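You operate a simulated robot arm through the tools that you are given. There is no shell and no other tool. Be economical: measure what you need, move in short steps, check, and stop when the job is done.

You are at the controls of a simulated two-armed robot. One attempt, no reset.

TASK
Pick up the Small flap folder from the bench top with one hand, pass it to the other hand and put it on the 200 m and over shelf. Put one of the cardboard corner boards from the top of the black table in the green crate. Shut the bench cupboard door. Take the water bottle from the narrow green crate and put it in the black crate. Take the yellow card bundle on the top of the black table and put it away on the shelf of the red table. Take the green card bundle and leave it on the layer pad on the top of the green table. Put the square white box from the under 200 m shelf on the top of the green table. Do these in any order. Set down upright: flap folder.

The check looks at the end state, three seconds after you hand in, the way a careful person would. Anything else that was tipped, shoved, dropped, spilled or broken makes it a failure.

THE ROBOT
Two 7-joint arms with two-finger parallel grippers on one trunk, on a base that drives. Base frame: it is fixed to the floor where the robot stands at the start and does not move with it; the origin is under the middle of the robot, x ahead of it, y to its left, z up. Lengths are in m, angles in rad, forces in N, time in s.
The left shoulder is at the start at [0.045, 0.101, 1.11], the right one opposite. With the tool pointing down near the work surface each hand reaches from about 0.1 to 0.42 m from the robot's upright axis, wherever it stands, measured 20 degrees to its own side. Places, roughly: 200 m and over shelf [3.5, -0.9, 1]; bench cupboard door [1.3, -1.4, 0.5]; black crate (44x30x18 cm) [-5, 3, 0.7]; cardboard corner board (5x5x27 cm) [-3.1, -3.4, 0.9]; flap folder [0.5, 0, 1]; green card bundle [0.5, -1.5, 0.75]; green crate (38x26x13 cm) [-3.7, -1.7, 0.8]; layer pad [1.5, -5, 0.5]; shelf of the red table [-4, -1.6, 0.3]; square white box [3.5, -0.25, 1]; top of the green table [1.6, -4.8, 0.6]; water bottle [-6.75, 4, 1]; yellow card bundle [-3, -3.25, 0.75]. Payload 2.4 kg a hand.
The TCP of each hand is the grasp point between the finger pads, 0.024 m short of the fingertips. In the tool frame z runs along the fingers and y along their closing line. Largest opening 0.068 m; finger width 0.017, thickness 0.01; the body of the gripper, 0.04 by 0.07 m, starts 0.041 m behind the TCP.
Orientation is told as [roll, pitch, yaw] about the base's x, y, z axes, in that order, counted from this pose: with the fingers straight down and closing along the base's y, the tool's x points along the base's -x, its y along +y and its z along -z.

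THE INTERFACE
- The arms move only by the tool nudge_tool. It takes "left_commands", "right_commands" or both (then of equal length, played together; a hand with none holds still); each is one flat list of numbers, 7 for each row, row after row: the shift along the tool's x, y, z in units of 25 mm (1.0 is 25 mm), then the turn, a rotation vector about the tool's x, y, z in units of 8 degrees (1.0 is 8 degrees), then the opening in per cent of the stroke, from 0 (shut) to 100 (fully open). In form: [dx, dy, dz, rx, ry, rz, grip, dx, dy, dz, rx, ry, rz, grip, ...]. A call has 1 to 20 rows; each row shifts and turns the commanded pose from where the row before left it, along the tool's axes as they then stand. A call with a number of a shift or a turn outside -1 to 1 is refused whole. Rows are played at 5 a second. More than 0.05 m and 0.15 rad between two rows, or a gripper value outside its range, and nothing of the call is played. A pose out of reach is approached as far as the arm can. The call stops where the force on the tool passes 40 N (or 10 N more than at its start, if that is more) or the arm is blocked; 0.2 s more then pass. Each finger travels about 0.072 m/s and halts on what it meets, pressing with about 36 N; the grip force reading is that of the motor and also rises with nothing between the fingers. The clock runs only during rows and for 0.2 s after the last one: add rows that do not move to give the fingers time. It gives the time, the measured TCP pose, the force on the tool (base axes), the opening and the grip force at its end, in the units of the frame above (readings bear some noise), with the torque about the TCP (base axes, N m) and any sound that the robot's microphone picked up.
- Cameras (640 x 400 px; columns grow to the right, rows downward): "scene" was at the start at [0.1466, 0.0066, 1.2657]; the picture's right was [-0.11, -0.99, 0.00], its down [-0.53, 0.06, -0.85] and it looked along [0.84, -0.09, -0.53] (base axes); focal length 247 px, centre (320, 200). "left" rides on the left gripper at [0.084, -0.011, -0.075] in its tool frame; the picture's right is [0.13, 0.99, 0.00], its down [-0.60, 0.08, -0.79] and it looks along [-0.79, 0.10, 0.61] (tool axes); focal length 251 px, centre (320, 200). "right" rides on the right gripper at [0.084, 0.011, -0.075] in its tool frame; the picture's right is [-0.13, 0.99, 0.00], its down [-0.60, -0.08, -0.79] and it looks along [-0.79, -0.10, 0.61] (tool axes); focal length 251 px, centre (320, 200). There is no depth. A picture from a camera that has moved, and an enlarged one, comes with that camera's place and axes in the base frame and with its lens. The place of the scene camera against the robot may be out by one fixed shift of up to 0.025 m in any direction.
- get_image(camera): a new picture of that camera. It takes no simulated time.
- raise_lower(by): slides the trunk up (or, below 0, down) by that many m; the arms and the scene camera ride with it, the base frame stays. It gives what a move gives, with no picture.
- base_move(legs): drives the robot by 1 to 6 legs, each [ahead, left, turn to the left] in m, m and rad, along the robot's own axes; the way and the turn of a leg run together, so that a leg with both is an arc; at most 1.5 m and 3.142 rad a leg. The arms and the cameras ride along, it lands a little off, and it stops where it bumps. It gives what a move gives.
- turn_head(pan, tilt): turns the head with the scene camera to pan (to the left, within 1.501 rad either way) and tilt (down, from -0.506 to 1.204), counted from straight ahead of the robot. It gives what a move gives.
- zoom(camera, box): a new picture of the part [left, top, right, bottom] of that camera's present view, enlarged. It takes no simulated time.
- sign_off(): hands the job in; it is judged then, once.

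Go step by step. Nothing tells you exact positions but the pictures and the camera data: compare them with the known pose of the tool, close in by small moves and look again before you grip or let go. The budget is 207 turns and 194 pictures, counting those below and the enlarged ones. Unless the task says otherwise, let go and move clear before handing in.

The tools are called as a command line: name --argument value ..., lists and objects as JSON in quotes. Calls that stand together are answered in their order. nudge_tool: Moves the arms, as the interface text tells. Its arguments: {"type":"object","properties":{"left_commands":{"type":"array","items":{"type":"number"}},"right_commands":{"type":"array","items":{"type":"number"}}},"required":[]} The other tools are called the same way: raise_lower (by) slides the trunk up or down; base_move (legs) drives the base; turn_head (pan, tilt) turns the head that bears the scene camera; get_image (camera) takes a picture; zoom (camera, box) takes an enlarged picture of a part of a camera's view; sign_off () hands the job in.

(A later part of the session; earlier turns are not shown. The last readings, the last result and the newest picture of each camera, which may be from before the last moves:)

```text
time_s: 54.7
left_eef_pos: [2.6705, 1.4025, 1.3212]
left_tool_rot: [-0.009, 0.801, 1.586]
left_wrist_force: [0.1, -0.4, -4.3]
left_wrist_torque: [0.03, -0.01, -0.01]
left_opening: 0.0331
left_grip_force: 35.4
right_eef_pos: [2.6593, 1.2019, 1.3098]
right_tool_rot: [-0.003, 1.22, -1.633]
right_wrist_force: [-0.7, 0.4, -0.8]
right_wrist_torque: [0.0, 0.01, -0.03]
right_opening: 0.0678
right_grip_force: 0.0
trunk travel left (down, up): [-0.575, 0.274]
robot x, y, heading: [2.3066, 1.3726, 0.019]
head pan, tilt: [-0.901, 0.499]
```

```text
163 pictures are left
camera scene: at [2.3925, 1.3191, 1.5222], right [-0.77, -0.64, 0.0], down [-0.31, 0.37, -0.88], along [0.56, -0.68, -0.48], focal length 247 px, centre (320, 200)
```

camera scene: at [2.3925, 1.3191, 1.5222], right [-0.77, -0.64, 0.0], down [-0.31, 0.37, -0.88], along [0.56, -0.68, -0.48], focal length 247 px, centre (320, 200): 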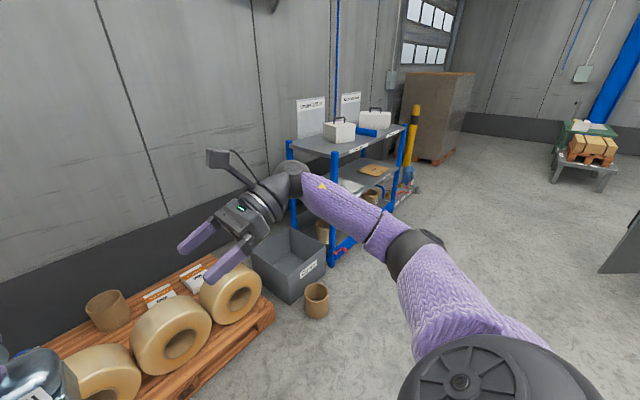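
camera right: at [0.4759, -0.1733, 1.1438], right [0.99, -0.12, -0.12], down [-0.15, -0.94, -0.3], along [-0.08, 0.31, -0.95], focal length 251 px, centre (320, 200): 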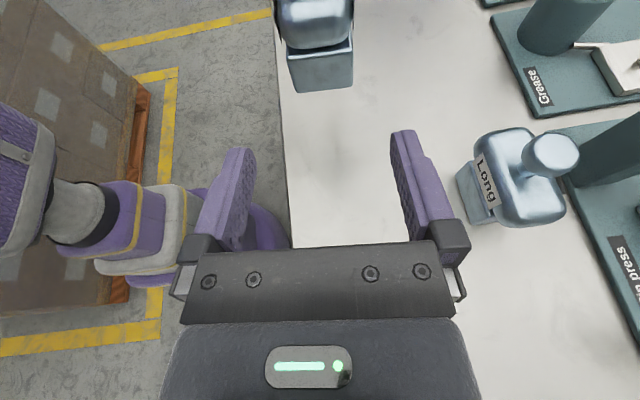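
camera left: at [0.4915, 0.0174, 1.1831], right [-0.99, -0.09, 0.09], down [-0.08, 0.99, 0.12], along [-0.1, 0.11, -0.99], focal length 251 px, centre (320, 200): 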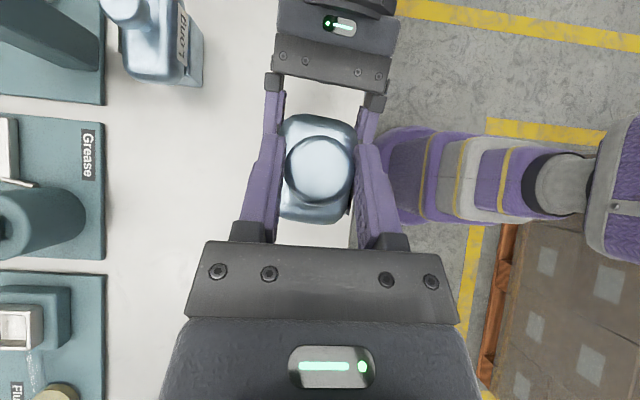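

The path along the rack front is clear. I'm driving sideways to stand before the right half of the rack.

base_move --legs '[[0, -1.0, 0], [0, -0.9, -0.018]]'

turn_head --pan -0.1 --tilt 0.45

get_image --camera "scene"

```text
time_s: 64.3
left_eef_pos: [2.702, -0.5104, 1.3213]
left_tool_rot: [-0.008, 0.804, 1.567]
left_wrist_force: [0.0, 0.1, -4.2]
left_wrist_torque: [0.02, 0.01, 0.06]
left_opening: 0.0328
left_grip_force: 35.8
right_eef_pos: [2.6872, -0.7125, 1.3104]
right_tool_rot: [-0.004, 1.221, -1.649]
right_wrist_force: [-0.5, 0.1, 0.7]
right_wrist_torque: [0.01, 0.01, 0.0]
right_opening: 0.0678
right_grip_force: 0.0
trunk travel left (down, up): [-0.575, 0.274]
robot x, y, heading: [2.3349, -0.5328, 0.005]
head pan, tilt: [-0.901, 0.499]
```

```text
time_s: 65.4
left_eef_pos: [2.7032, -0.5117, 1.322]
left_tool_rot: [-0.009, 0.802, 1.566]
left_wrist_force: [-0.2, -0.9, -4.5]
left_wrist_torque: [0.03, -0.01, 0.02]
left_opening: 0.0333
left_grip_force: 35.9
right_eef_pos: [2.6871, -0.7113, 1.3095]
right_tool_rot: [-0.004, 1.221, -1.649]
right_wrist_force: [0.0, 0.2, -1.0]
right_wrist_torque: [0.0, 0.01, 0.0]
right_opening: 0.068
right_grip_force: 0.1
trunk travel left (down, up): [-0.575, 0.274]
robot x, y, heading: [2.3392, -0.5325, 0.004]
head pan, tilt: [-0.099, 0.45]
```

```text
162 pictures are left
camera scene: at [2.4573, -0.5263, 1.5267], right [-0.1, -1.0, 0.0], down [-0.43, 0.04, -0.9], along [0.9, -0.09, -0.44], focal length 247 px, centre (320, 200)
```

scene: 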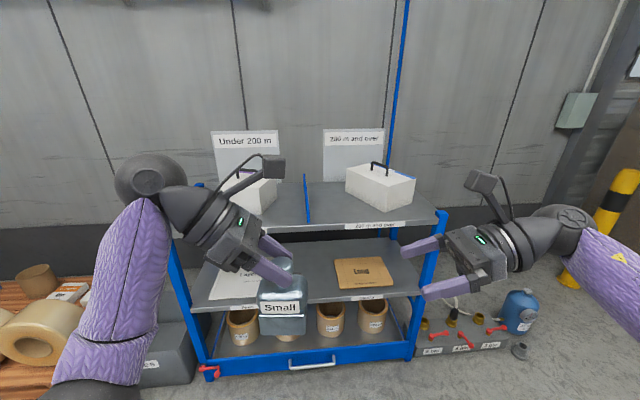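

The shelf top is at about z=0.96, and the 200 m-and-over half lies right of the blue divider with a white box toward its right. There's a free spot near (3.45, -0.69). I'm driving up.

base_move --legs '[[0.6, -0.17, 0]]'

get_image --camera "scene"

get_image --camera "left"

get_image --camera "right"

```text
time_s: 68.9
left_eef_pos: [3.3015, -0.6909, 1.3221]
left_tool_rot: [-0.007, 0.802, 1.551]
left_wrist_force: [-0.7, -0.1, -4.4]
left_wrist_torque: [0.02, -0.02, 0.01]
left_opening: 0.0331
left_grip_force: 36.3
right_eef_pos: [3.2819, -0.8907, 1.3098]
right_tool_rot: [-0.007, 1.219, -1.667]
right_wrist_force: [0.0, -0.7, -0.5]
right_wrist_torque: [-0.03, 0.02, 0.05]
right_opening: 0.068
right_grip_force: 0.1
trunk travel left (down, up): [-0.575, 0.274]
robot x, y, heading: [2.9338, -0.7083, -0.017]
head pan, tilt: [-0.099, 0.45]
```

```text
161 pictures are left
camera scene: at [3.0549, -0.7017, 1.5266], right [-0.11, -0.99, 0.0], down [-0.43, 0.05, -0.9], along [0.89, -0.1, -0.44], focal length 247 px, centre (320, 200)
```

scene: 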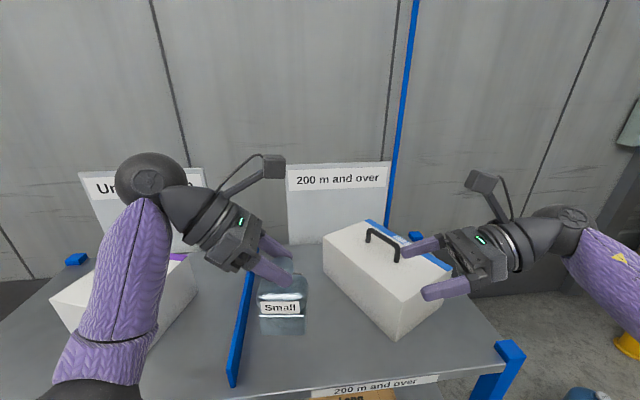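

```text
160 pictures are left
camera left: at [3.313, -0.6959, 1.4346], right [-0.99, -0.08, 0.09], down [-0.07, 0.99, 0.12], along [-0.1, 0.11, -0.99], focal length 251 px, centre (320, 200)
```

left: 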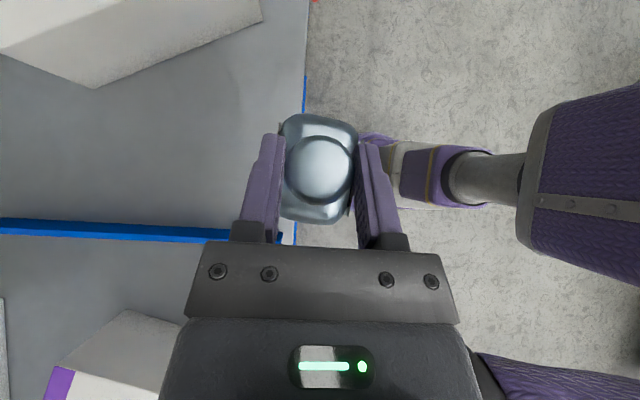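

```text
159 pictures are left
camera right: at [3.2888, -0.9338, 1.414], right [0.98, -0.13, -0.12], down [-0.17, -0.94, -0.3], along [-0.08, 0.31, -0.95], focal length 251 px, centre (320, 200)
```

right: 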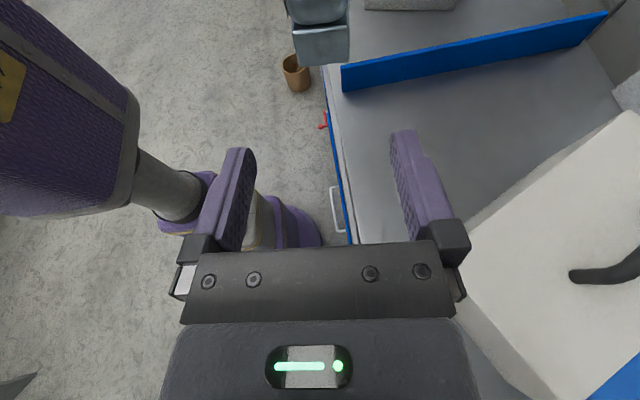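

The shelf edge is at x≈3.31, the divider at y≈-0.57, and the box's near corner at (3.39, -0.95). The target spot for the folder is (3.42, -0.69). I'm extending forward and coming partly down.

nudge_tool --left_commands '[0, -0.96, 0, 0, 0, 0, 0, 0, -0.96, 0, 0, 0, 0, 0, 0, -0.96, 0, 0, 0, 0, 0, 0, -0.96, 0, 0, 0, 0, 0, 0, -0.96, 0, 0, 0, 0, 0, -0.72, 0, 0.69, 0, 0, 0, 0, -0.72, 0, 0.69, 0, 0, 0, 0, -0.72, 0, 0.69, 0, 0, 0, 0, -0.72, 0, 0.69, 0, 0, 0, 0, -0.72, 0, 0.69, 0, 0, 0, 0, -0.72, 0, 0.69, 0, 0, 0, 0, 0, 0, 0, 0, 0, 0, 0]'

get_image --camera "left"

get_image --camera "right"

get_image --camera "scene"

```text
time_s: 71.5
left_eef_pos: [3.4154, -0.6891, 1.1702]
left_tool_rot: [-0.008, 0.801, 1.549]
left_wrist_force: [0.2, -0.3, -3.7]
left_wrist_torque: [0.05, 0.02, 0.0]
left_opening: 0.0329
left_grip_force: 35.7
left hand out of reach, approached as far as the arm can: row 5
right_eef_pos: [3.281, -0.8911, 1.3099]
right_tool_rot: [-0.003, 1.22, -1.666]
right_wrist_force: [-0.1, -0.4, -0.1]
right_wrist_torque: [0.01, -0.01, -0.03]
right_opening: 0.0681
right_grip_force: 0.0
trunk travel left (down, up): [-0.575, 0.274]
robot x, y, heading: [2.9329, -0.7081, -0.017]
head pan, tilt: [-0.099, 0.45]
```

```text
158 pictures are left
camera left: at [3.4271, -0.6942, 1.2831], right [-0.99, -0.08, 0.09], down [-0.07, 0.99, 0.12], along [-0.09, 0.11, -0.99], focal length 251 px, centre (320, 200)
```

left: 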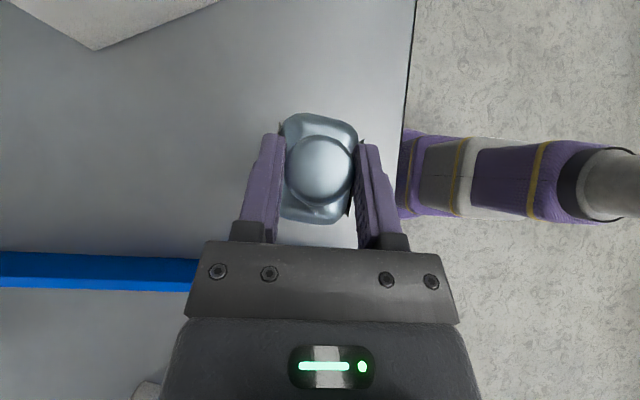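

```text
157 pictures are left
camera right: at [3.2885, -0.9336, 1.4141], right [0.98, -0.13, -0.12], down [-0.17, -0.94, -0.29], along [-0.08, 0.31, -0.95], focal length 251 px, centre (320, 200)
```

right: 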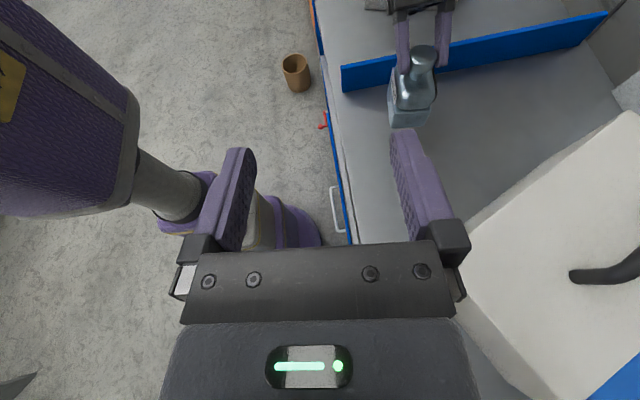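

```text
156 pictures are left
camera scene: at [3.0545, -0.7015, 1.5267], right [-0.11, -0.99, 0.0], down [-0.43, 0.05, -0.9], along [0.89, -0.1, -0.44], focal length 247 px, centre (320, 200)
```

scene: 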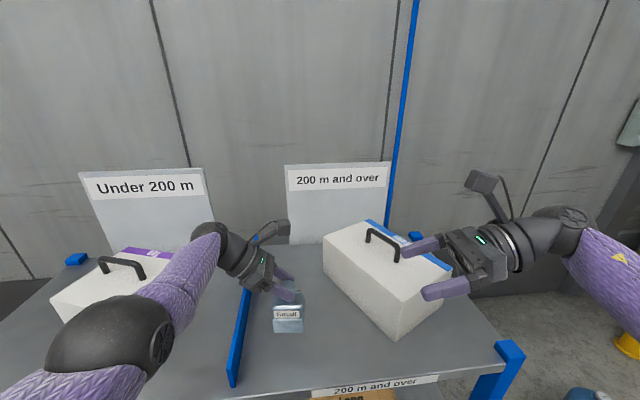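

Folder is over the target, bottom around z=1.068 by my reckoning. I'm lowering further by 7 cm.

nudge_tool --left_commands '[-0.5, 0, 0.48, 0, 0, 0, 0, -0.5, 0, 0.48, 0, 0, 0, 0, -0.5, 0, 0.48, 0, 0, 0, 0, -0.5, 0, 0.48, 0, 0, 0, 0, 0, 0, 0, 0, 0, 0, 0]'

zoom --camera "scene" --box '[220, 220, 400, 400]'

```text
time_s: 72.7
left_eef_pos: [3.3992, -0.6865, 1.1081]
left_tool_rot: [-0.018, 0.806, 1.545]
left_wrist_force: [10.6, 0.4, 32.2]
left_wrist_torque: [-0.23, -0.23, 0.08]
left_opening: 0.033
left_grip_force: 35.8
left hand out of reach, approached as far as the arm can: row 1, 2, 3, 4
right_eef_pos: [3.2808, -0.8904, 1.3102]
right_tool_rot: [-0.002, 1.22, -1.665]
right_wrist_force: [-0.5, -0.2, 0.3]
right_wrist_torque: [0.01, 0.01, 0.02]
right_opening: 0.068
right_grip_force: 0.2
trunk travel left (down, up): [-0.575, 0.274]
robot x, y, heading: [2.9355, -0.709, -0.018]
head pan, tilt: [-0.099, 0.45]
```

```text
2.22 times, centred on (310, 310) of scene
camera zoom: at [3.0535, -0.7016, 1.5271], right [-0.11, -0.99, 0.0], down [-0.43, 0.05, -0.9], along [0.89, -0.1, -0.43], focal length 550 px, centre (342, -44)
```

zoom: 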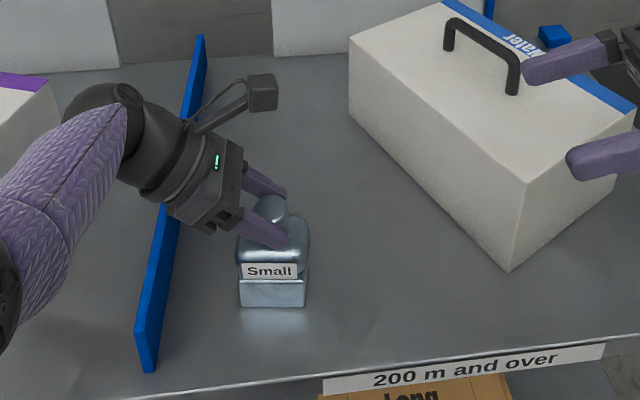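

The folder touches the shelf with about 32 N, so I'm easing off by a few mm.

nudge_tool --left_commands '[0.1, 0, -0.1, 0, 0, 0, 0, 0.1, 0, -0.1, 0, 0, 0, 0, 0, 0, 0, 0, 0, 0, 0]'

```text
time_s: 73.5
left_eef_pos: [3.3994, -0.6867, 1.1102]
left_tool_rot: [-0.003, 0.802, 1.554]
left_wrist_force: [0.2, -0.7, -4.8]
left_wrist_torque: [0.02, -0.01, -0.01]
left_opening: 0.033
left_grip_force: 35.9
right_eef_pos: [3.2824, -0.8913, 1.3101]
right_tool_rot: [-0.003, 1.22, -1.667]
right_wrist_force: [-0.2, 0.0, -1.0]
right_wrist_torque: [-0.02, 0.02, -0.02]
right_opening: 0.0679
right_grip_force: 0.1
trunk travel left (down, up): [-0.575, 0.274]
robot x, y, heading: [2.9347, -0.7052, -0.013]
head pan, tilt: [-0.099, 0.45]
```

Force now equals the folder's own weight, so it hangs a millimetre or two over the shelf. I'm releasing and backing out.

nudge_tool --left_commands '[-0.03, 0, 0.03, 0, 0, 0, 0, 0, 0, 0, 0, 0, 0, 60, 0, 0, 0, 0, 0, 0, 100, 0, 0, 0, 0, 0, 0, 100, 0, 0, -0.5, 0, 0, 0, 100, 0, 0, -0.9, 0, 0, 0, 100, 0, 0, -0.9, 0, 0, 0, 100, 0, 0, -0.9, 0, 0, 0, 100, 0.5, 0, -0.6, 0, 0, 0, 100, 0.5, 0.5, -0.6, 0, 0, 0, 100, 0.5, 0.8, -0.6, 0, 0, 0, 100, 0, 0.9, 0, 0, 0, 0, 100, 0, 0, 0, 0, 0, 0, 100]'

get_image --camera "scene"

```text
time_s: 76.3
left_eef_pos: [3.4163, -0.6163, 1.2149]
left_tool_rot: [-0.007, 0.803, 1.552]
left_wrist_force: [-0.3, 0.0, -0.2]
left_wrist_torque: [-0.01, 0.01, 0.03]
left_opening: 0.0679
left_grip_force: 0.1
left hand out of reach, approached as far as the arm can: row 5, 6, 8, 9, 10, 11, 12
right_eef_pos: [3.2814, -0.8902, 1.31]
right_tool_rot: [-0.002, 1.22, -1.665]
right_wrist_force: [0.0, -0.6, 0.2]
right_wrist_torque: [-0.02, 0.01, 0.05]
right_opening: 0.0678
right_grip_force: 0.0
trunk travel left (down, up): [-0.575, 0.274]
robot x, y, heading: [2.9319, -0.709, -0.016]
head pan, tilt: [-0.099, 0.45]
```

```text
154 pictures are left
camera scene: at [3.054, -0.7015, 1.5267], right [-0.11, -0.99, 0.0], down [-0.43, 0.05, -0.9], along [0.89, -0.1, -0.44], focal length 247 px, centre (320, 200)
```

scene: 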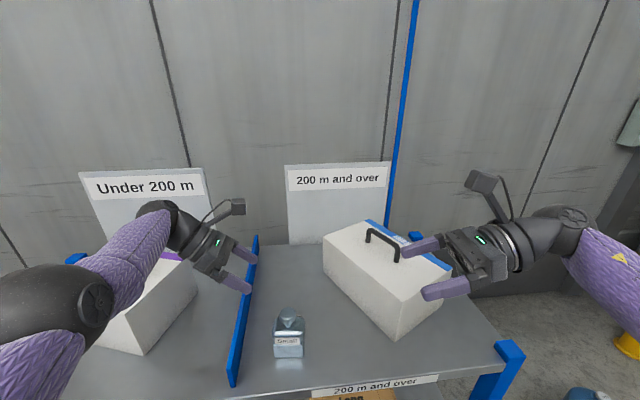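

The folder stands upright on the 200 m-and-over side. Next is the square white box on the left; I'm backing off, shifting left, and setting the left hand vertical.

base_move --legs '[[-0.3, 0, 0], [0, 0.42, 0.016]]'

nudge_tool --left_commands '[0, 0, 0, 0, -1, 0, 100, 0, 0, 0, 0, -1, 0, 100, 0, 0, 0, 0, -1, 0, 100, 0, 0, 0, 0, -1, 0, 100, 0, 0, 0, 0, -1, 0, 100, 0, 0, 0, 0, -0.75, 0, 100, 0, 0, 0, 0, 0, 1, 100, 0, 0, 0, 0, 0, 1, 100, 0, 0, 0, 0, 0, 0.8, 100, 0, 0, 0, 0, 0, 0, 100]'

get_image --camera "left"

get_image --camera "scene"

```text
time_s: 80.5
left_eef_pos: [3.1156, -0.1808, 1.2158]
left_tool_rot: [-0.007, 0.803, 1.562]
left_wrist_force: [-0.7, 0.2, -0.3]
left_wrist_torque: [0.0, 0.01, -0.04]
left_opening: 0.0682
left_grip_force: 0.0
right_eef_pos: [2.9831, -0.4575, 1.3098]
right_tool_rot: [-0.004, 1.221, -1.654]
right_wrist_force: [0.2, -0.5, -0.7]
right_wrist_torque: [-0.01, -0.01, -0.02]
right_opening: 0.0679
right_grip_force: 0.0
trunk travel left (down, up): [-0.575, 0.274]
robot x, y, heading: [2.6335, -0.2769, -0.0]
head pan, tilt: [-0.099, 0.45]
```

```text
time_s: 82.8
left_eef_pos: [3.1169, -0.1825, 1.2162]
left_tool_rot: [-0.005, -0.003, 1.175]
left_wrist_force: [0.9, -0.6, 0.1]
left_wrist_torque: [0.03, 0.05, -0.02]
left_opening: 0.0677
left_grip_force: 0.0
left hand out of reach, approached as far as the arm can: row 2
right_eef_pos: [2.9836, -0.4578, 1.3089]
right_tool_rot: [-0.003, 1.22, -1.655]
right_wrist_force: [-0.7, 0.0, 0.0]
right_wrist_torque: [-0.02, 0.0, -0.02]
right_opening: 0.0678
right_grip_force: 0.1
trunk travel left (down, up): [-0.575, 0.274]
robot x, y, heading: [2.6365, -0.2772, -0.002]
head pan, tilt: [-0.099, 0.45]
```

```text
153 pictures are left
camera left: at [3.0963, -0.2646, 1.2907], right [-0.96, 0.26, -0.01], down [0.16, 0.59, 0.79], along [0.21, 0.77, -0.61], focal length 251 px, centre (320, 200)
```

left: 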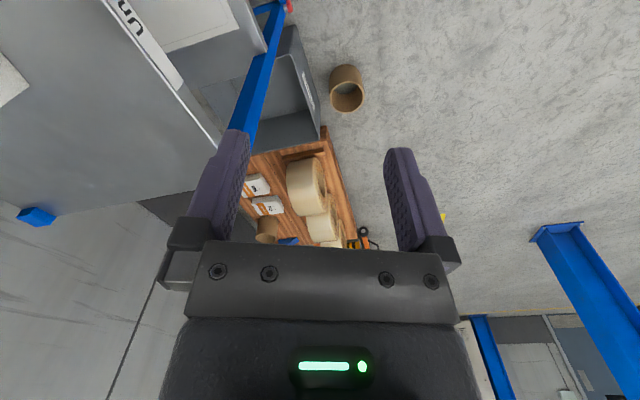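

```text
152 pictures are left
camera scene: at [2.7545, -0.2716, 1.5267], right [-0.1, -0.99, 0.0], down [-0.43, 0.05, -0.9], along [0.9, -0.09, -0.44], focal length 247 px, centre (320, 200)
```

scene: 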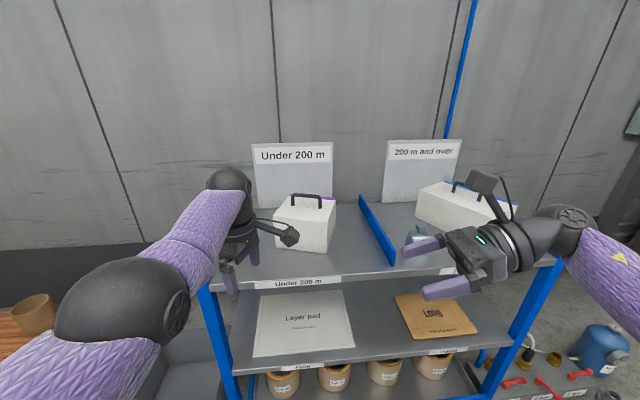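

I'm zooming on the box's handle.

zoom --camera "scene" --box '[260, 170, 360, 260]'

```text
4.44 times, centred on (310, 215) of scene
camera zoom: at [2.7545, -0.2716, 1.5267], right [-0.1, -0.99, 0.0], down [-0.43, 0.05, -0.9], along [0.9, -0.09, -0.44], focal length 1100 px, centre (364, 133)
```

zoom: 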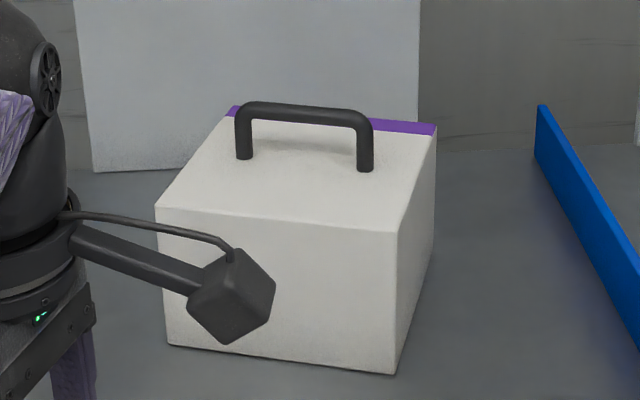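

Handle bar mid is near (3.52, -0.31, 1.165), running about 17° off the y axis. It's deep in, so I'll tilt the fingers 30° forward, raise 5 cm and drive in.

nudge_tool --left_commands '[0, 0, 0, 0, 0, -0.64, 100, 0, 0, 0, 1, 0, 0, 100, 0, 0, 0, 1, 0, 0, 100, 0, 0, 0, 1, 0, 0, 100, 0, 0, 0, 0.75, 0, 0, 100, 0, 0, 0, 0, 0, 0, 100]'

raise_lower --by 0.06

base_move --legs '[[0.33, -0.13, 0]]'

get_image --camera "left"

get_image --camera "scene"

```text
time_s: 84.2
left_eef_pos: [3.1187, -0.183, 1.216]
left_tool_rot: [-0.528, -0.002, 1.267]
left_wrist_force: [-0.3, 0.2, 0.0]
left_wrist_torque: [0.0, 0.01, -0.02]
left_opening: 0.068
left_grip_force: 0.1
right_eef_pos: [2.9839, -0.4591, 1.3108]
right_tool_rot: [-0.004, 1.221, -1.655]
right_wrist_force: [0.4, -0.5, 0.0]
right_wrist_torque: [0.01, -0.03, 0.01]
right_opening: 0.0679
right_grip_force: 0.1
trunk travel left (down, up): [-0.575, 0.274]
robot x, y, heading: [2.6334, -0.2794, -0.004]
head pan, tilt: [-0.099, 0.45]
```

```text
time_s: 85.2
left_eef_pos: [3.1181, -0.1839, 1.2764]
left_tool_rot: [-0.53, -0.002, 1.266]
left_wrist_force: [-0.4, -0.1, 0.3]
left_wrist_torque: [0.01, -0.04, 0.01]
left_opening: 0.0679
left_grip_force: 0.1
right_eef_pos: [2.9836, -0.4581, 1.37]
right_tool_rot: [-0.007, 1.221, -1.658]
right_wrist_force: [-0.8, 0.1, 0.5]
right_wrist_torque: [0.05, 0.03, 0.03]
right_opening: 0.0679
right_grip_force: 0.2
trunk travel left (down, up): [-0.635, 0.214]
robot x, y, heading: [2.6313, -0.276, -0.001]
head pan, tilt: [-0.099, 0.45]
```

```text
time_s: 87.5
left_eef_pos: [3.453, -0.3156, 1.2754]
left_tool_rot: [-0.528, -0.002, 1.258]
left_wrist_force: [-0.4, 0.3, 0.4]
left_wrist_torque: [0.02, 0.03, 0.02]
left_opening: 0.0677
left_grip_force: 0.1
right_eef_pos: [3.3164, -0.5907, 1.3704]
right_tool_rot: [-0.005, 1.218, -1.664]
right_wrist_force: [0.0, -0.3, 0.2]
right_wrist_torque: [0.01, -0.02, 0.01]
right_opening: 0.068
right_grip_force: 0.0
trunk travel left (down, up): [-0.635, 0.214]
robot x, y, heading: [2.9649, -0.4118, -0.007]
head pan, tilt: [-0.099, 0.45]
```

```text
150 pictures are left
camera left: at [3.4023, -0.388, 1.3458], right [-0.85, 0.14, -0.5], down [-0.26, 0.72, 0.65], along [0.45, 0.68, -0.58], focal length 251 px, centre (320, 200)
```

left: 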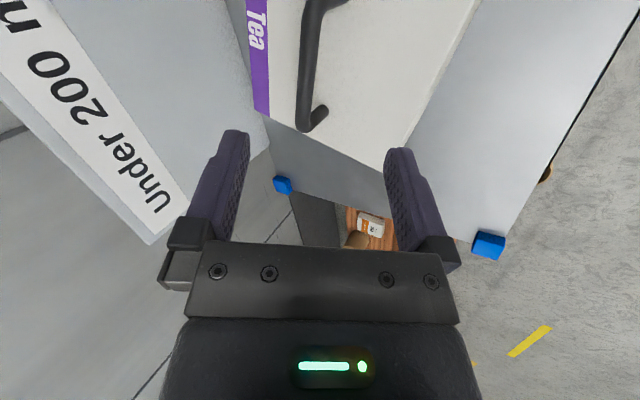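

```text
149 pictures are left
camera scene: at [3.0861, -0.4024, 1.5867], right [-0.11, -0.99, 0.0], down [-0.43, 0.05, -0.9], along [0.89, -0.1, -0.44], focal length 247 px, centre (320, 200)
```

scene: 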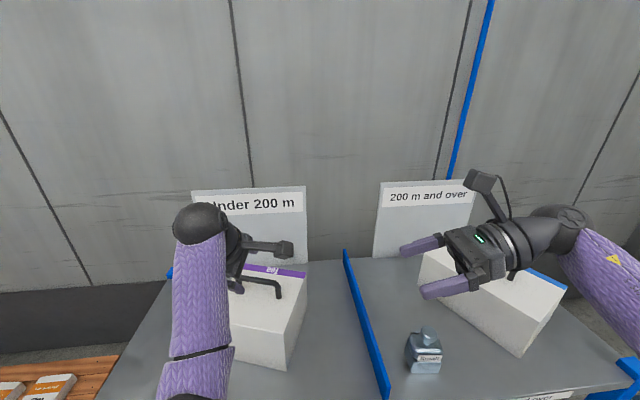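

The handle's bar is at about (3.524, -0.318, 1.165), which the left view confirms. I'm advancing along the fingers with a 60 % opening, stopping 3 cm short to look.

nudge_tool --left_commands '[-0.4, 0, 0.9, 0, 0, 0, 60, -0.4, 0, 0.9, 0, 0, 0, 60, 0, 0, 0.9, 0, 0, 0, 60, 0, 0, 0.9, 0, 0, 0, 60, 0, 0, 0, 0, 0, 0, 60]'

get_image --camera "left"

```text
time_s: 88.7
left_eef_pos: [3.5024, -0.3106, 1.1971]
left_tool_rot: [-0.53, -0.001, 1.257]
left_wrist_force: [-0.6, 0.6, 0.5]
left_wrist_torque: [-0.01, 0.02, -0.04]
left_opening: 0.0411
left_grip_force: 0.0
right_eef_pos: [3.3163, -0.5914, 1.3707]
right_tool_rot: [-0.002, 1.22, -1.663]
right_wrist_force: [-0.1, 0.2, 0.4]
right_wrist_torque: [-0.02, -0.02, -0.03]
right_opening: 0.0681
right_grip_force: 0.1
trunk travel left (down, up): [-0.635, 0.214]
robot x, y, heading: [2.9662, -0.4058, -0.011]
head pan, tilt: [-0.099, 0.45]
```

```text
148 pictures are left
camera left: at [3.4506, -0.3834, 1.2681], right [-0.85, 0.14, -0.5], down [-0.26, 0.72, 0.65], along [0.45, 0.68, -0.58], focal length 251 px, centre (320, 200)
```

left: 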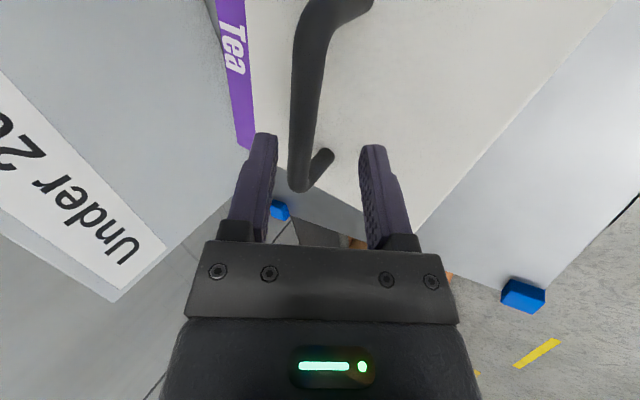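

The bar lies about 7 mm forward of the finger midline; I'm correcting, advancing 29 mm and looking again.

nudge_tool --left_commands '[0.1, -0.3, 0, 0, 0, 0, 60, 0, 0, 0.58, 0, 0, 0, 60, 0, 0, 0.58, 0, 0, 0, 60, 0, 0, 0, 0, 0, 0, 60]'

get_image --camera "left"

zoom --camera "scene" --box '[150, 200, 350, 340]'

```text
time_s: 89.7
left_eef_pos: [3.5201, -0.3197, 1.1767]
left_tool_rot: [-0.527, -0.002, 1.26]
left_wrist_force: [0.4, 0.6, 0.0]
left_wrist_torque: [-0.01, -0.02, 0.04]
left_opening: 0.0411
left_grip_force: 0.1
right_eef_pos: [3.315, -0.5896, 1.3694]
right_tool_rot: [-0.004, 1.22, -1.662]
right_wrist_force: [0.7, -0.4, -0.2]
right_wrist_torque: [-0.01, 0.01, 0.01]
right_opening: 0.068
right_grip_force: 0.0
trunk travel left (down, up): [-0.635, 0.214]
robot x, y, heading: [2.967, -0.4078, -0.009]
head pan, tilt: [-0.099, 0.45]
```

```text
147 pictures are left
camera left: at [3.4686, -0.3922, 1.2476], right [-0.85, 0.14, -0.5], down [-0.26, 0.72, 0.65], along [0.45, 0.68, -0.58], focal length 251 px, centre (320, 200)
```

left: 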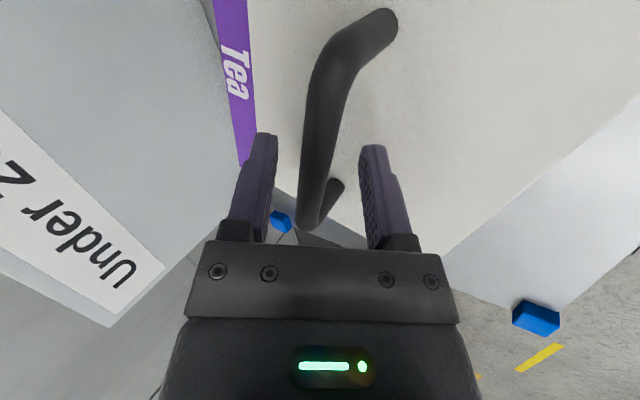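

```text
2.86 times, centred on (250, 270) of scene
camera zoom: at [3.0852, -0.4021, 1.5868], right [-0.11, -0.99, 0.0], down [-0.43, 0.05, -0.9], along [0.89, -0.1, -0.44], focal length 707 px, centre (520, 0)
```

zoom: 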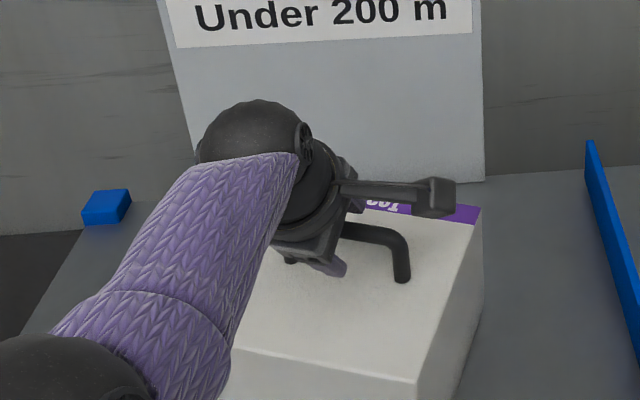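

The bar is centred between the fingers. I'm closing.

nudge_tool --left_commands '[0, 0, 0.15, 0, 0, 0, 60, 0, 0, 0, 0, 0, 0, 0, 0, 0, 0, 0, 0, 0, 0, 0, 0, 0, 0, 0, 0, 0]'

raise_lower --by 0.02

get_image --camera "left"

```text
time_s: 90.7
left_eef_pos: [3.5213, -0.3215, 1.1768]
left_tool_rot: [-0.534, -0.004, 1.261]
left_wrist_force: [13.5, -1.1, 21.7]
left_wrist_torque: [-0.2, -0.08, -0.03]
left_opening: 0.0137
left_grip_force: 34.1
left hand out of reach, approached as far as the arm can: row 1
right_eef_pos: [3.3165, -0.5908, 1.3706]
right_tool_rot: [-0.004, 1.222, -1.662]
right_wrist_force: [-0.4, 0.0, 0.2]
right_wrist_torque: [0.04, 0.0, 0.01]
right_opening: 0.068
right_grip_force: 0.1
trunk travel left (down, up): [-0.635, 0.214]
robot x, y, heading: [2.9723, -0.4112, -0.009]
head pan, tilt: [-0.099, 0.45]
```

```text
time_s: 91.3
left_eef_pos: [3.5186, -0.3192, 1.1929]
left_tool_rot: [-0.526, -0.001, 1.258]
left_wrist_force: [-0.1, 0.9, -8.5]
left_wrist_torque: [0.02, 0.02, 0.02]
left_opening: 0.0136
left_grip_force: 33.5
right_eef_pos: [3.3172, -0.5901, 1.3885]
right_tool_rot: [-0.004, 1.221, -1.662]
right_wrist_force: [-0.2, 0.4, -0.1]
right_wrist_torque: [0.02, -0.02, 0.0]
right_opening: 0.0676
right_grip_force: 0.0
trunk travel left (down, up): [-0.655, 0.194]
robot x, y, heading: [2.9667, -0.4078, -0.01]
head pan, tilt: [-0.099, 0.45]
```

```text
145 pictures are left
camera left: at [3.4682, -0.3912, 1.2634], right [-0.86, 0.14, -0.5], down [-0.26, 0.72, 0.65], along [0.45, 0.68, -0.58], focal length 251 px, centre (320, 200)
```

left: 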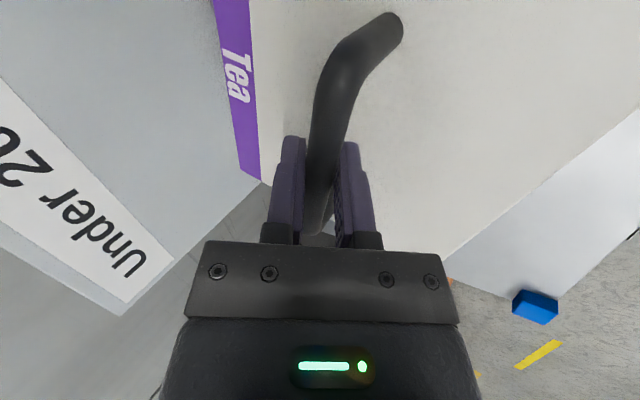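

The box is held, weighing about 0.87 kg. I'm lifting more, backing out, and turning to the right to look toward the green table.

raise_lower --by 0.07

base_move --legs '[[-0.7, 0, 0], [0, 0, -1.56]]'

get_image --camera "scene"

```text
time_s: 92.4
left_eef_pos: [3.5187, -0.3189, 1.2638]
left_tool_rot: [-0.528, -0.001, 1.259]
left_wrist_force: [-0.3, 0.1, -8.8]
left_wrist_torque: [-0.01, 0.03, -0.02]
left_opening: 0.0135
left_grip_force: 33.7
right_eef_pos: [3.3167, -0.5906, 1.4582]
right_tool_rot: [-0.006, 1.22, -1.665]
right_wrist_force: [0.1, -0.1, 0.2]
right_wrist_torque: [0.0, 0.0, 0.03]
right_opening: 0.0681
right_grip_force: 0.0
trunk travel left (down, up): [-0.725, 0.124]
robot x, y, heading: [2.9687, -0.406, -0.009]
head pan, tilt: [-0.099, 0.45]
```

```text
time_s: 100.0
left_eef_pos: [2.3791, -0.9527, 1.265]
left_tool_rot: [-0.53, -0.003, -0.303]
left_wrist_force: [-0.7, 0.0, -8.7]
left_wrist_torque: [0.05, 0.02, 0.01]
left_opening: 0.0135
left_grip_force: 33.8
right_eef_pos: [2.1036, -0.7523, 1.4603]
right_tool_rot: [-0.007, 1.22, 3.06]
right_wrist_force: [-0.2, 0.1, 0.6]
right_wrist_torque: [0.01, 0.01, -0.02]
right_opening: 0.0682
right_grip_force: 0.1
trunk travel left (down, up): [-0.725, 0.124]
robot x, y, heading: [2.2854, -0.4013, -1.569]
head pan, tilt: [-0.099, 0.45]
```

```text
144 pictures are left
camera scene: at [2.2872, -0.4885, 1.6767], right [-1.0, 0.1, 0.0], down [0.04, 0.43, -0.9], along [-0.09, -0.9, -0.44], focal length 247 px, centre (320, 200)
```

scene: 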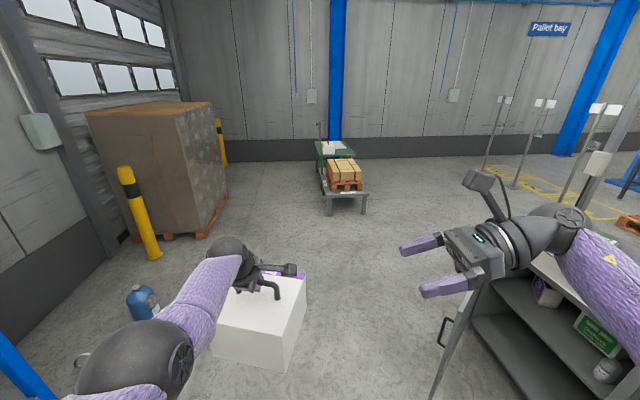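

The floor ahead is clear, the open cupboard door is on the right, and the green table stands at the back. I'm zooming on it.

zoom --camera "scene" --box '[280, 120, 400, 220]'

zoom --camera "scene" --box '[400, 220, 640, 400]'

```text
4.00 times, centred on (340, 170) of scene
camera zoom: at [2.2872, -0.4885, 1.6767], right [-1.0, 0.1, 0.0], down [0.04, 0.43, -0.9], along [-0.09, -0.9, -0.44], focal length 990 px, centre (240, 320)
```

zoom: 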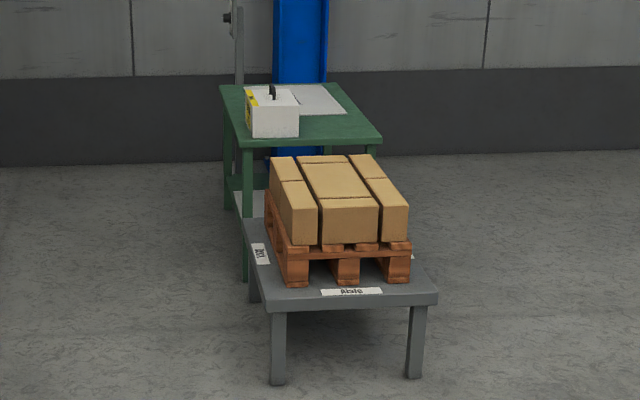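

```text
2.22 times, centred on (520, 310) of scene
camera zoom: at [2.2872, -0.4885, 1.6767], right [-1.0, 0.1, 0.0], down [0.04, 0.43, -0.9], along [-0.09, -0.9, -0.44], focal length 550 px, centre (-124, -44)
```

zoom: 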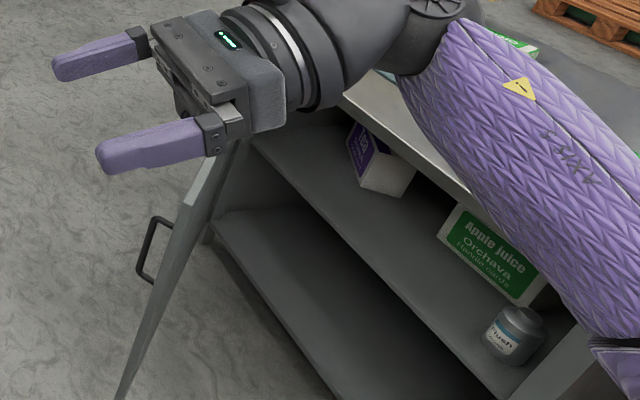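

The green table spans x≈1.35–1.89, y≈-4.3 to -5.4, with its top near 0.57. A pallet stand blocks its front, a white pad lies at the back, and another box stands on it. I'll go to its west side.

base_move --legs '[[1.2, 0, 0], [1.1, 0, 0], [0, -1.5, 0]]'

turn_head --pan 0.3 --tilt 0.45

get_image --camera "scene"

```text
time_s: 118.3
left_eef_pos: [0.9571, -3.2899, 1.2647]
left_tool_rot: [-0.528, -0.001, -0.271]
left_wrist_force: [1.2, -0.2, -8.9]
left_wrist_torque: [0.05, 0.0, 0.01]
left_opening: 0.0138
left_grip_force: 33.9
right_eef_pos: [0.6772, -3.1, 1.4607]
right_tool_rot: [-0.006, 1.22, 3.092]
right_wrist_force: [-0.1, 1.7, 0.1]
right_wrist_torque: [0.0, 0.0, -0.02]
right_opening: 0.0681
right_grip_force: 0.0
trunk travel left (down, up): [-0.725, 0.124]
robot x, y, heading: [0.847, -2.7439, -1.534]
head pan, tilt: [-0.099, 0.45]
```

```text
time_s: 119.1
left_eef_pos: [0.9582, -3.2903, 1.2643]
left_tool_rot: [-0.529, 0.0, -0.271]
left_wrist_force: [1.0, 0.8, -9.3]
left_wrist_torque: [0.05, 0.01, 0.01]
left_opening: 0.0137
left_grip_force: 33.5
right_eef_pos: [0.6782, -3.0994, 1.4593]
right_tool_rot: [-0.005, 1.22, 3.089]
right_wrist_force: [0.4, 1.0, -0.4]
right_wrist_torque: [0.02, 0.0, 0.02]
right_opening: 0.0678
right_grip_force: 0.1
trunk travel left (down, up): [-0.725, 0.124]
robot x, y, heading: [0.8467, -2.7389, -1.537]
head pan, tilt: [0.3, 0.45]
```

```text
141 pictures are left
camera scene: at [0.8891, -2.8259, 1.6767], right [-0.95, -0.32, 0.0], down [-0.14, 0.41, -0.9], along [0.29, -0.85, -0.44], focal length 247 px, centre (320, 200)
```

scene: 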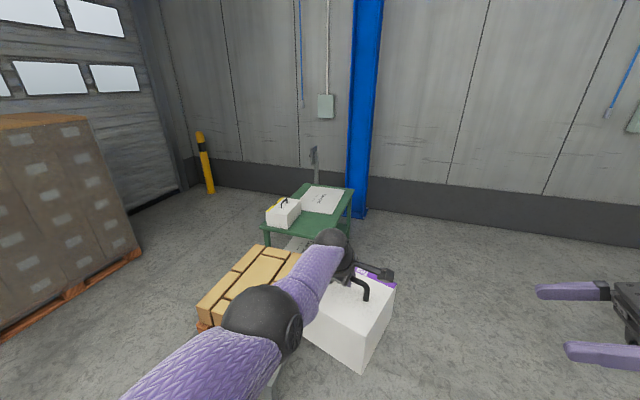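

Driving on to the table's west side and turning to face it.

base_move --legs '[[1.2, -0.1, 0], [0.5, -0.05, 0], [0, 0, 1.537]]'

turn_head --pan 0.0 --tilt 0.75

get_image --camera "scene"

get_image --camera "right"

```text
time_s: 131.7
left_eef_pos: [1.3154, -4.4286, 1.2642]
left_tool_rot: [-0.527, -0.001, 1.24]
left_wrist_force: [-0.5, -0.1, -9.0]
left_wrist_torque: [0.04, 0.05, 0.04]
left_opening: 0.0139
left_grip_force: 33.6
right_eef_pos: [1.1082, -4.6968, 1.4595]
right_tool_rot: [-0.004, 1.218, -1.681]
right_wrist_force: [0.9, 0.3, 0.0]
right_wrist_torque: [0.01, 0.01, 0.0]
right_opening: 0.0681
right_grip_force: 0.0
trunk travel left (down, up): [-0.725, 0.124]
robot x, y, heading: [0.7598, -4.5083, -0.025]
head pan, tilt: [0.3, 0.45]
```

```text
time_s: 132.5
left_eef_pos: [1.3155, -4.4289, 1.2648]
left_tool_rot: [-0.528, -0.001, 1.241]
left_wrist_force: [0.5, 0.2, -9.4]
left_wrist_torque: [0.0, 0.07, 0.01]
left_opening: 0.014
left_grip_force: 33.3
right_eef_pos: [1.1095, -4.6968, 1.4608]
right_tool_rot: [-0.005, 1.219, -1.68]
right_wrist_force: [0.3, 0.4, -0.3]
right_wrist_torque: [0.03, 0.0, 0.02]
right_opening: 0.0679
right_grip_force: 0.0
trunk travel left (down, up): [-0.725, 0.124]
robot x, y, heading: [0.764, -4.5063, -0.029]
head pan, tilt: [0.0, 0.75]
```

```text
140 pictures are left
camera scene: at [0.8712, -4.4953, 1.6503], right [-0.03, -1.0, 0.0], down [-0.68, 0.02, -0.73], along [0.73, -0.02, -0.68], focal length 247 px, centre (320, 200)
```

scene: 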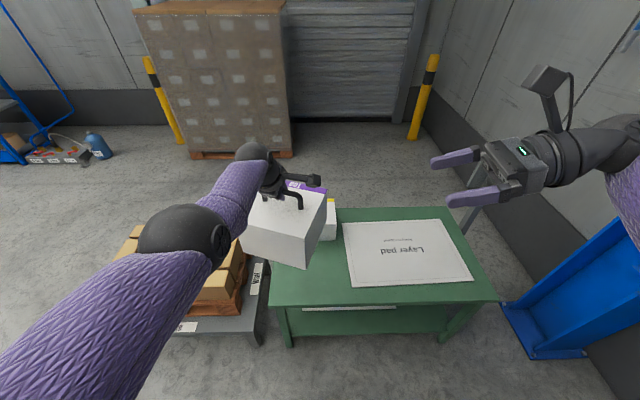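

```text
139 pictures are left
camera right: at [1.1148, -4.7402, 1.564], right [0.98, -0.15, -0.12], down [-0.18, -0.94, -0.29], along [-0.07, 0.31, -0.95], focal length 251 px, centre (320, 200)
```

right: 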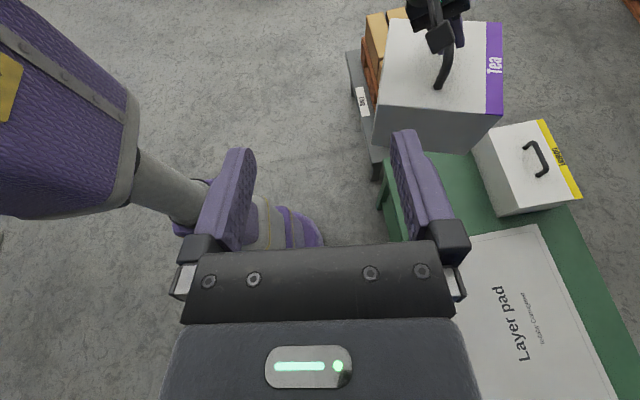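

Free patch on the table's near-left: x 1.36–1.62, y -4.29 to -4.65. I'm aligning the box, driving up 0.165 m and lowering most of the way.

nudge_tool --left_commands '[0, 0, 0, 0, -0.404, -0.69, 0, 0, 0, 0, 0, -0.404, -0.69, 0, 0, 0, 0, 0, -0.404, -0.69, 0, 0, 0, 0, 0, 0, 0, 0]'

base_move --legs '[[0.165, -0.04, 0.02]]'

raise_lower --by -0.4

get_image --camera "scene"

get_image --camera "right"

```text
time_s: 133.5
left_eef_pos: [1.3147, -4.4295, 1.2646]
left_tool_rot: [-0.528, -0.004, 1.579]
left_wrist_force: [-0.6, -0.3, -9.3]
left_wrist_torque: [-0.01, 0.01, -0.03]
left_opening: 0.0136
left_grip_force: 33.0
right_eef_pos: [1.1088, -4.6977, 1.4604]
right_tool_rot: [-0.005, 1.219, -1.679]
right_wrist_force: [-0.8, 0.2, 0.0]
right_wrist_torque: [0.02, -0.02, 0.02]
right_opening: 0.068
right_grip_force: 0.1
trunk travel left (down, up): [-0.725, 0.124]
robot x, y, heading: [0.7603, -4.5055, -0.028]
head pan, tilt: [0.0, 0.75]
```

```text
time_s: 135.0
left_eef_pos: [1.4799, -4.4633, 1.2629]
left_tool_rot: [-0.527, -0.001, 1.594]
left_wrist_force: [0.6, -0.2, -8.7]
left_wrist_torque: [-0.01, 0.01, -0.02]
left_opening: 0.0137
left_grip_force: 33.7
right_eef_pos: [1.2769, -4.7352, 1.4595]
right_tool_rot: [-0.006, 1.22, -1.664]
right_wrist_force: [0.1, -0.5, -0.3]
right_wrist_torque: [0.01, -0.03, 0.03]
right_opening: 0.0679
right_grip_force: 0.1
trunk travel left (down, up): [-0.725, 0.124]
robot x, y, heading: [0.924, -4.551, -0.009]
head pan, tilt: [0.0, 0.75]
```

```text
time_s: 138.8
left_eef_pos: [1.4778, -4.4642, 0.8633]
left_tool_rot: [-0.528, -0.001, 1.595]
left_wrist_force: [-0.2, -0.5, -9.1]
left_wrist_torque: [-0.02, 0.02, 0.0]
left_opening: 0.0136
left_grip_force: 33.6
right_eef_pos: [1.2757, -4.7351, 1.0601]
right_tool_rot: [-0.003, 1.22, -1.662]
right_wrist_force: [0.1, -0.3, -0.2]
right_wrist_torque: [0.0, 0.0, 0.01]
right_opening: 0.068
right_grip_force: 0.1
trunk travel left (down, up): [-0.325, 0.524]
robot x, y, heading: [0.9267, -4.5535, -0.013]
head pan, tilt: [0.0, 0.75]
```

```text
138 pictures are left
camera scene: at [1.0681, -4.5372, 1.2489], right [-0.01, -1.0, 0.0], down [-0.68, 0.01, -0.73], along [0.73, -0.01, -0.68], focal length 247 px, centre (320, 200)
```

scene: 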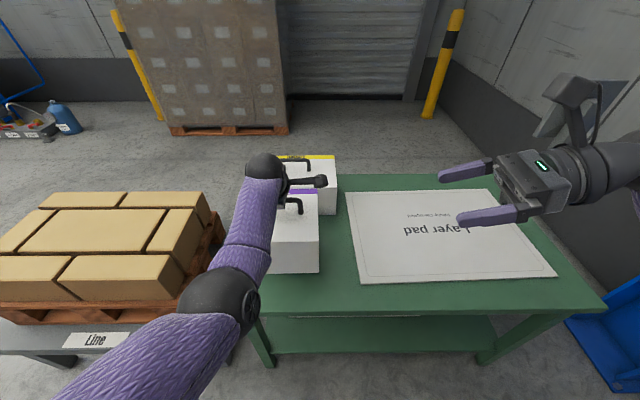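

```text
137 pictures are left
camera right: at [1.2828, -4.7771, 1.1641], right [0.98, -0.13, -0.12], down [-0.16, -0.94, -0.29], along [-0.08, 0.31, -0.95], focal length 251 px, centre (320, 200)
```

right: 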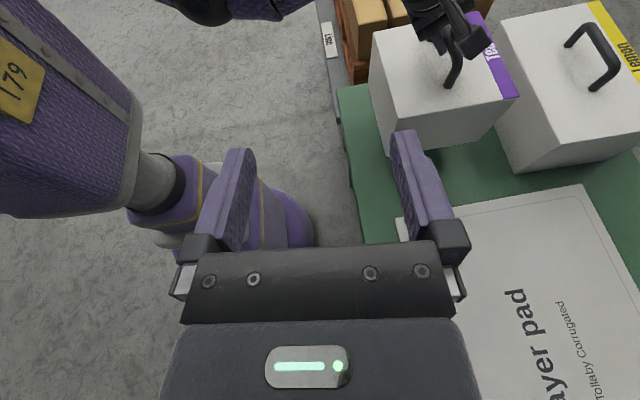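

Box hangs over the free patch, clear of the pad and the other box. I'm lowering 10.5 cm, then in small steps.

raise_lower --by -0.1

get_image --camera "scene"

get_image --camera "left"

```text
time_s: 139.8
left_eef_pos: [1.4806, -4.4635, 0.7977]
left_tool_rot: [-0.551, -0.003, 1.596]
left_wrist_force: [-4.0, -0.2, 12.5]
left_wrist_torque: [-0.02, 0.11, -0.1]
left_opening: 0.0139
left_grip_force: 33.7
right_eef_pos: [1.2756, -4.7338, 0.9861]
right_tool_rot: [-0.013, 1.224, -1.671]
right_wrist_force: [0.2, -0.3, 0.1]
right_wrist_torque: [0.03, 0.03, 0.01]
right_opening: 0.0681
right_grip_force: 0.1
trunk travel left (down, up): [-0.252, 0.597]
robot x, y, heading: [0.9244, -4.5533, -0.008]
head pan, tilt: [0.0, 0.75]
stopped: the force on the tool passed its limit at 46 N (the readings are from after the stop); the commanded pose is now the measured one
```

```text
136 pictures are left
camera scene: at [1.0812, -4.5375, 1.1749], right [-0.01, -1.0, 0.0], down [-0.68, 0.01, -0.73], along [0.73, -0.01, -0.68], focal length 247 px, centre (320, 200)
```

scene: 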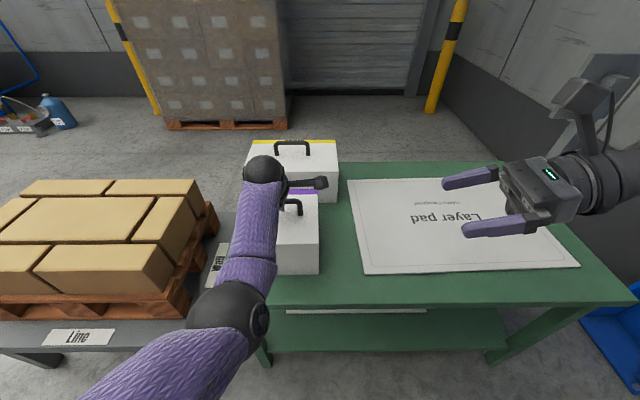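

```text
135 pictures are left
camera left: at [1.454, -4.5488, 0.8665], right [-0.84, -0.15, -0.52], down [-0.5, 0.59, 0.64], along [0.21, 0.79, -0.57], focal length 251 px, centre (320, 200)
```

left: 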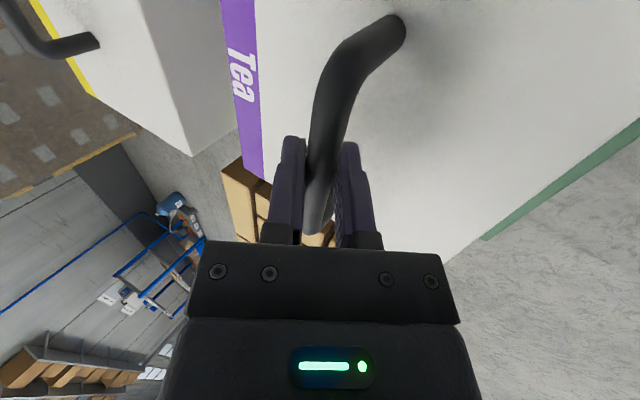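

Contact at TCP 0.798 puts the table top at about 0.62, which agrees with the two right-camera views. I'm easing off slightly and checking the force.

raise_lower --by 0.005

```text
time_s: 140.3
left_eef_pos: [1.4805, -4.4621, 0.7979]
left_tool_rot: [-0.539, -0.001, 1.595]
left_wrist_force: [0.2, 0.1, -9.3]
left_wrist_torque: [-0.03, 0.04, 0.01]
left_opening: 0.0138
left_grip_force: 33.8
right_eef_pos: [1.2785, -4.7342, 0.9887]
right_tool_rot: [-0.021, 1.222, -1.677]
right_wrist_force: [0.8, 0.2, 0.4]
right_wrist_torque: [-0.03, -0.01, -0.04]
right_opening: 0.068
right_grip_force: 0.1
trunk travel left (down, up): [-0.257, 0.592]
robot x, y, heading: [0.9294, -4.5479, -0.015]
head pan, tilt: [0.0, 0.75]
```

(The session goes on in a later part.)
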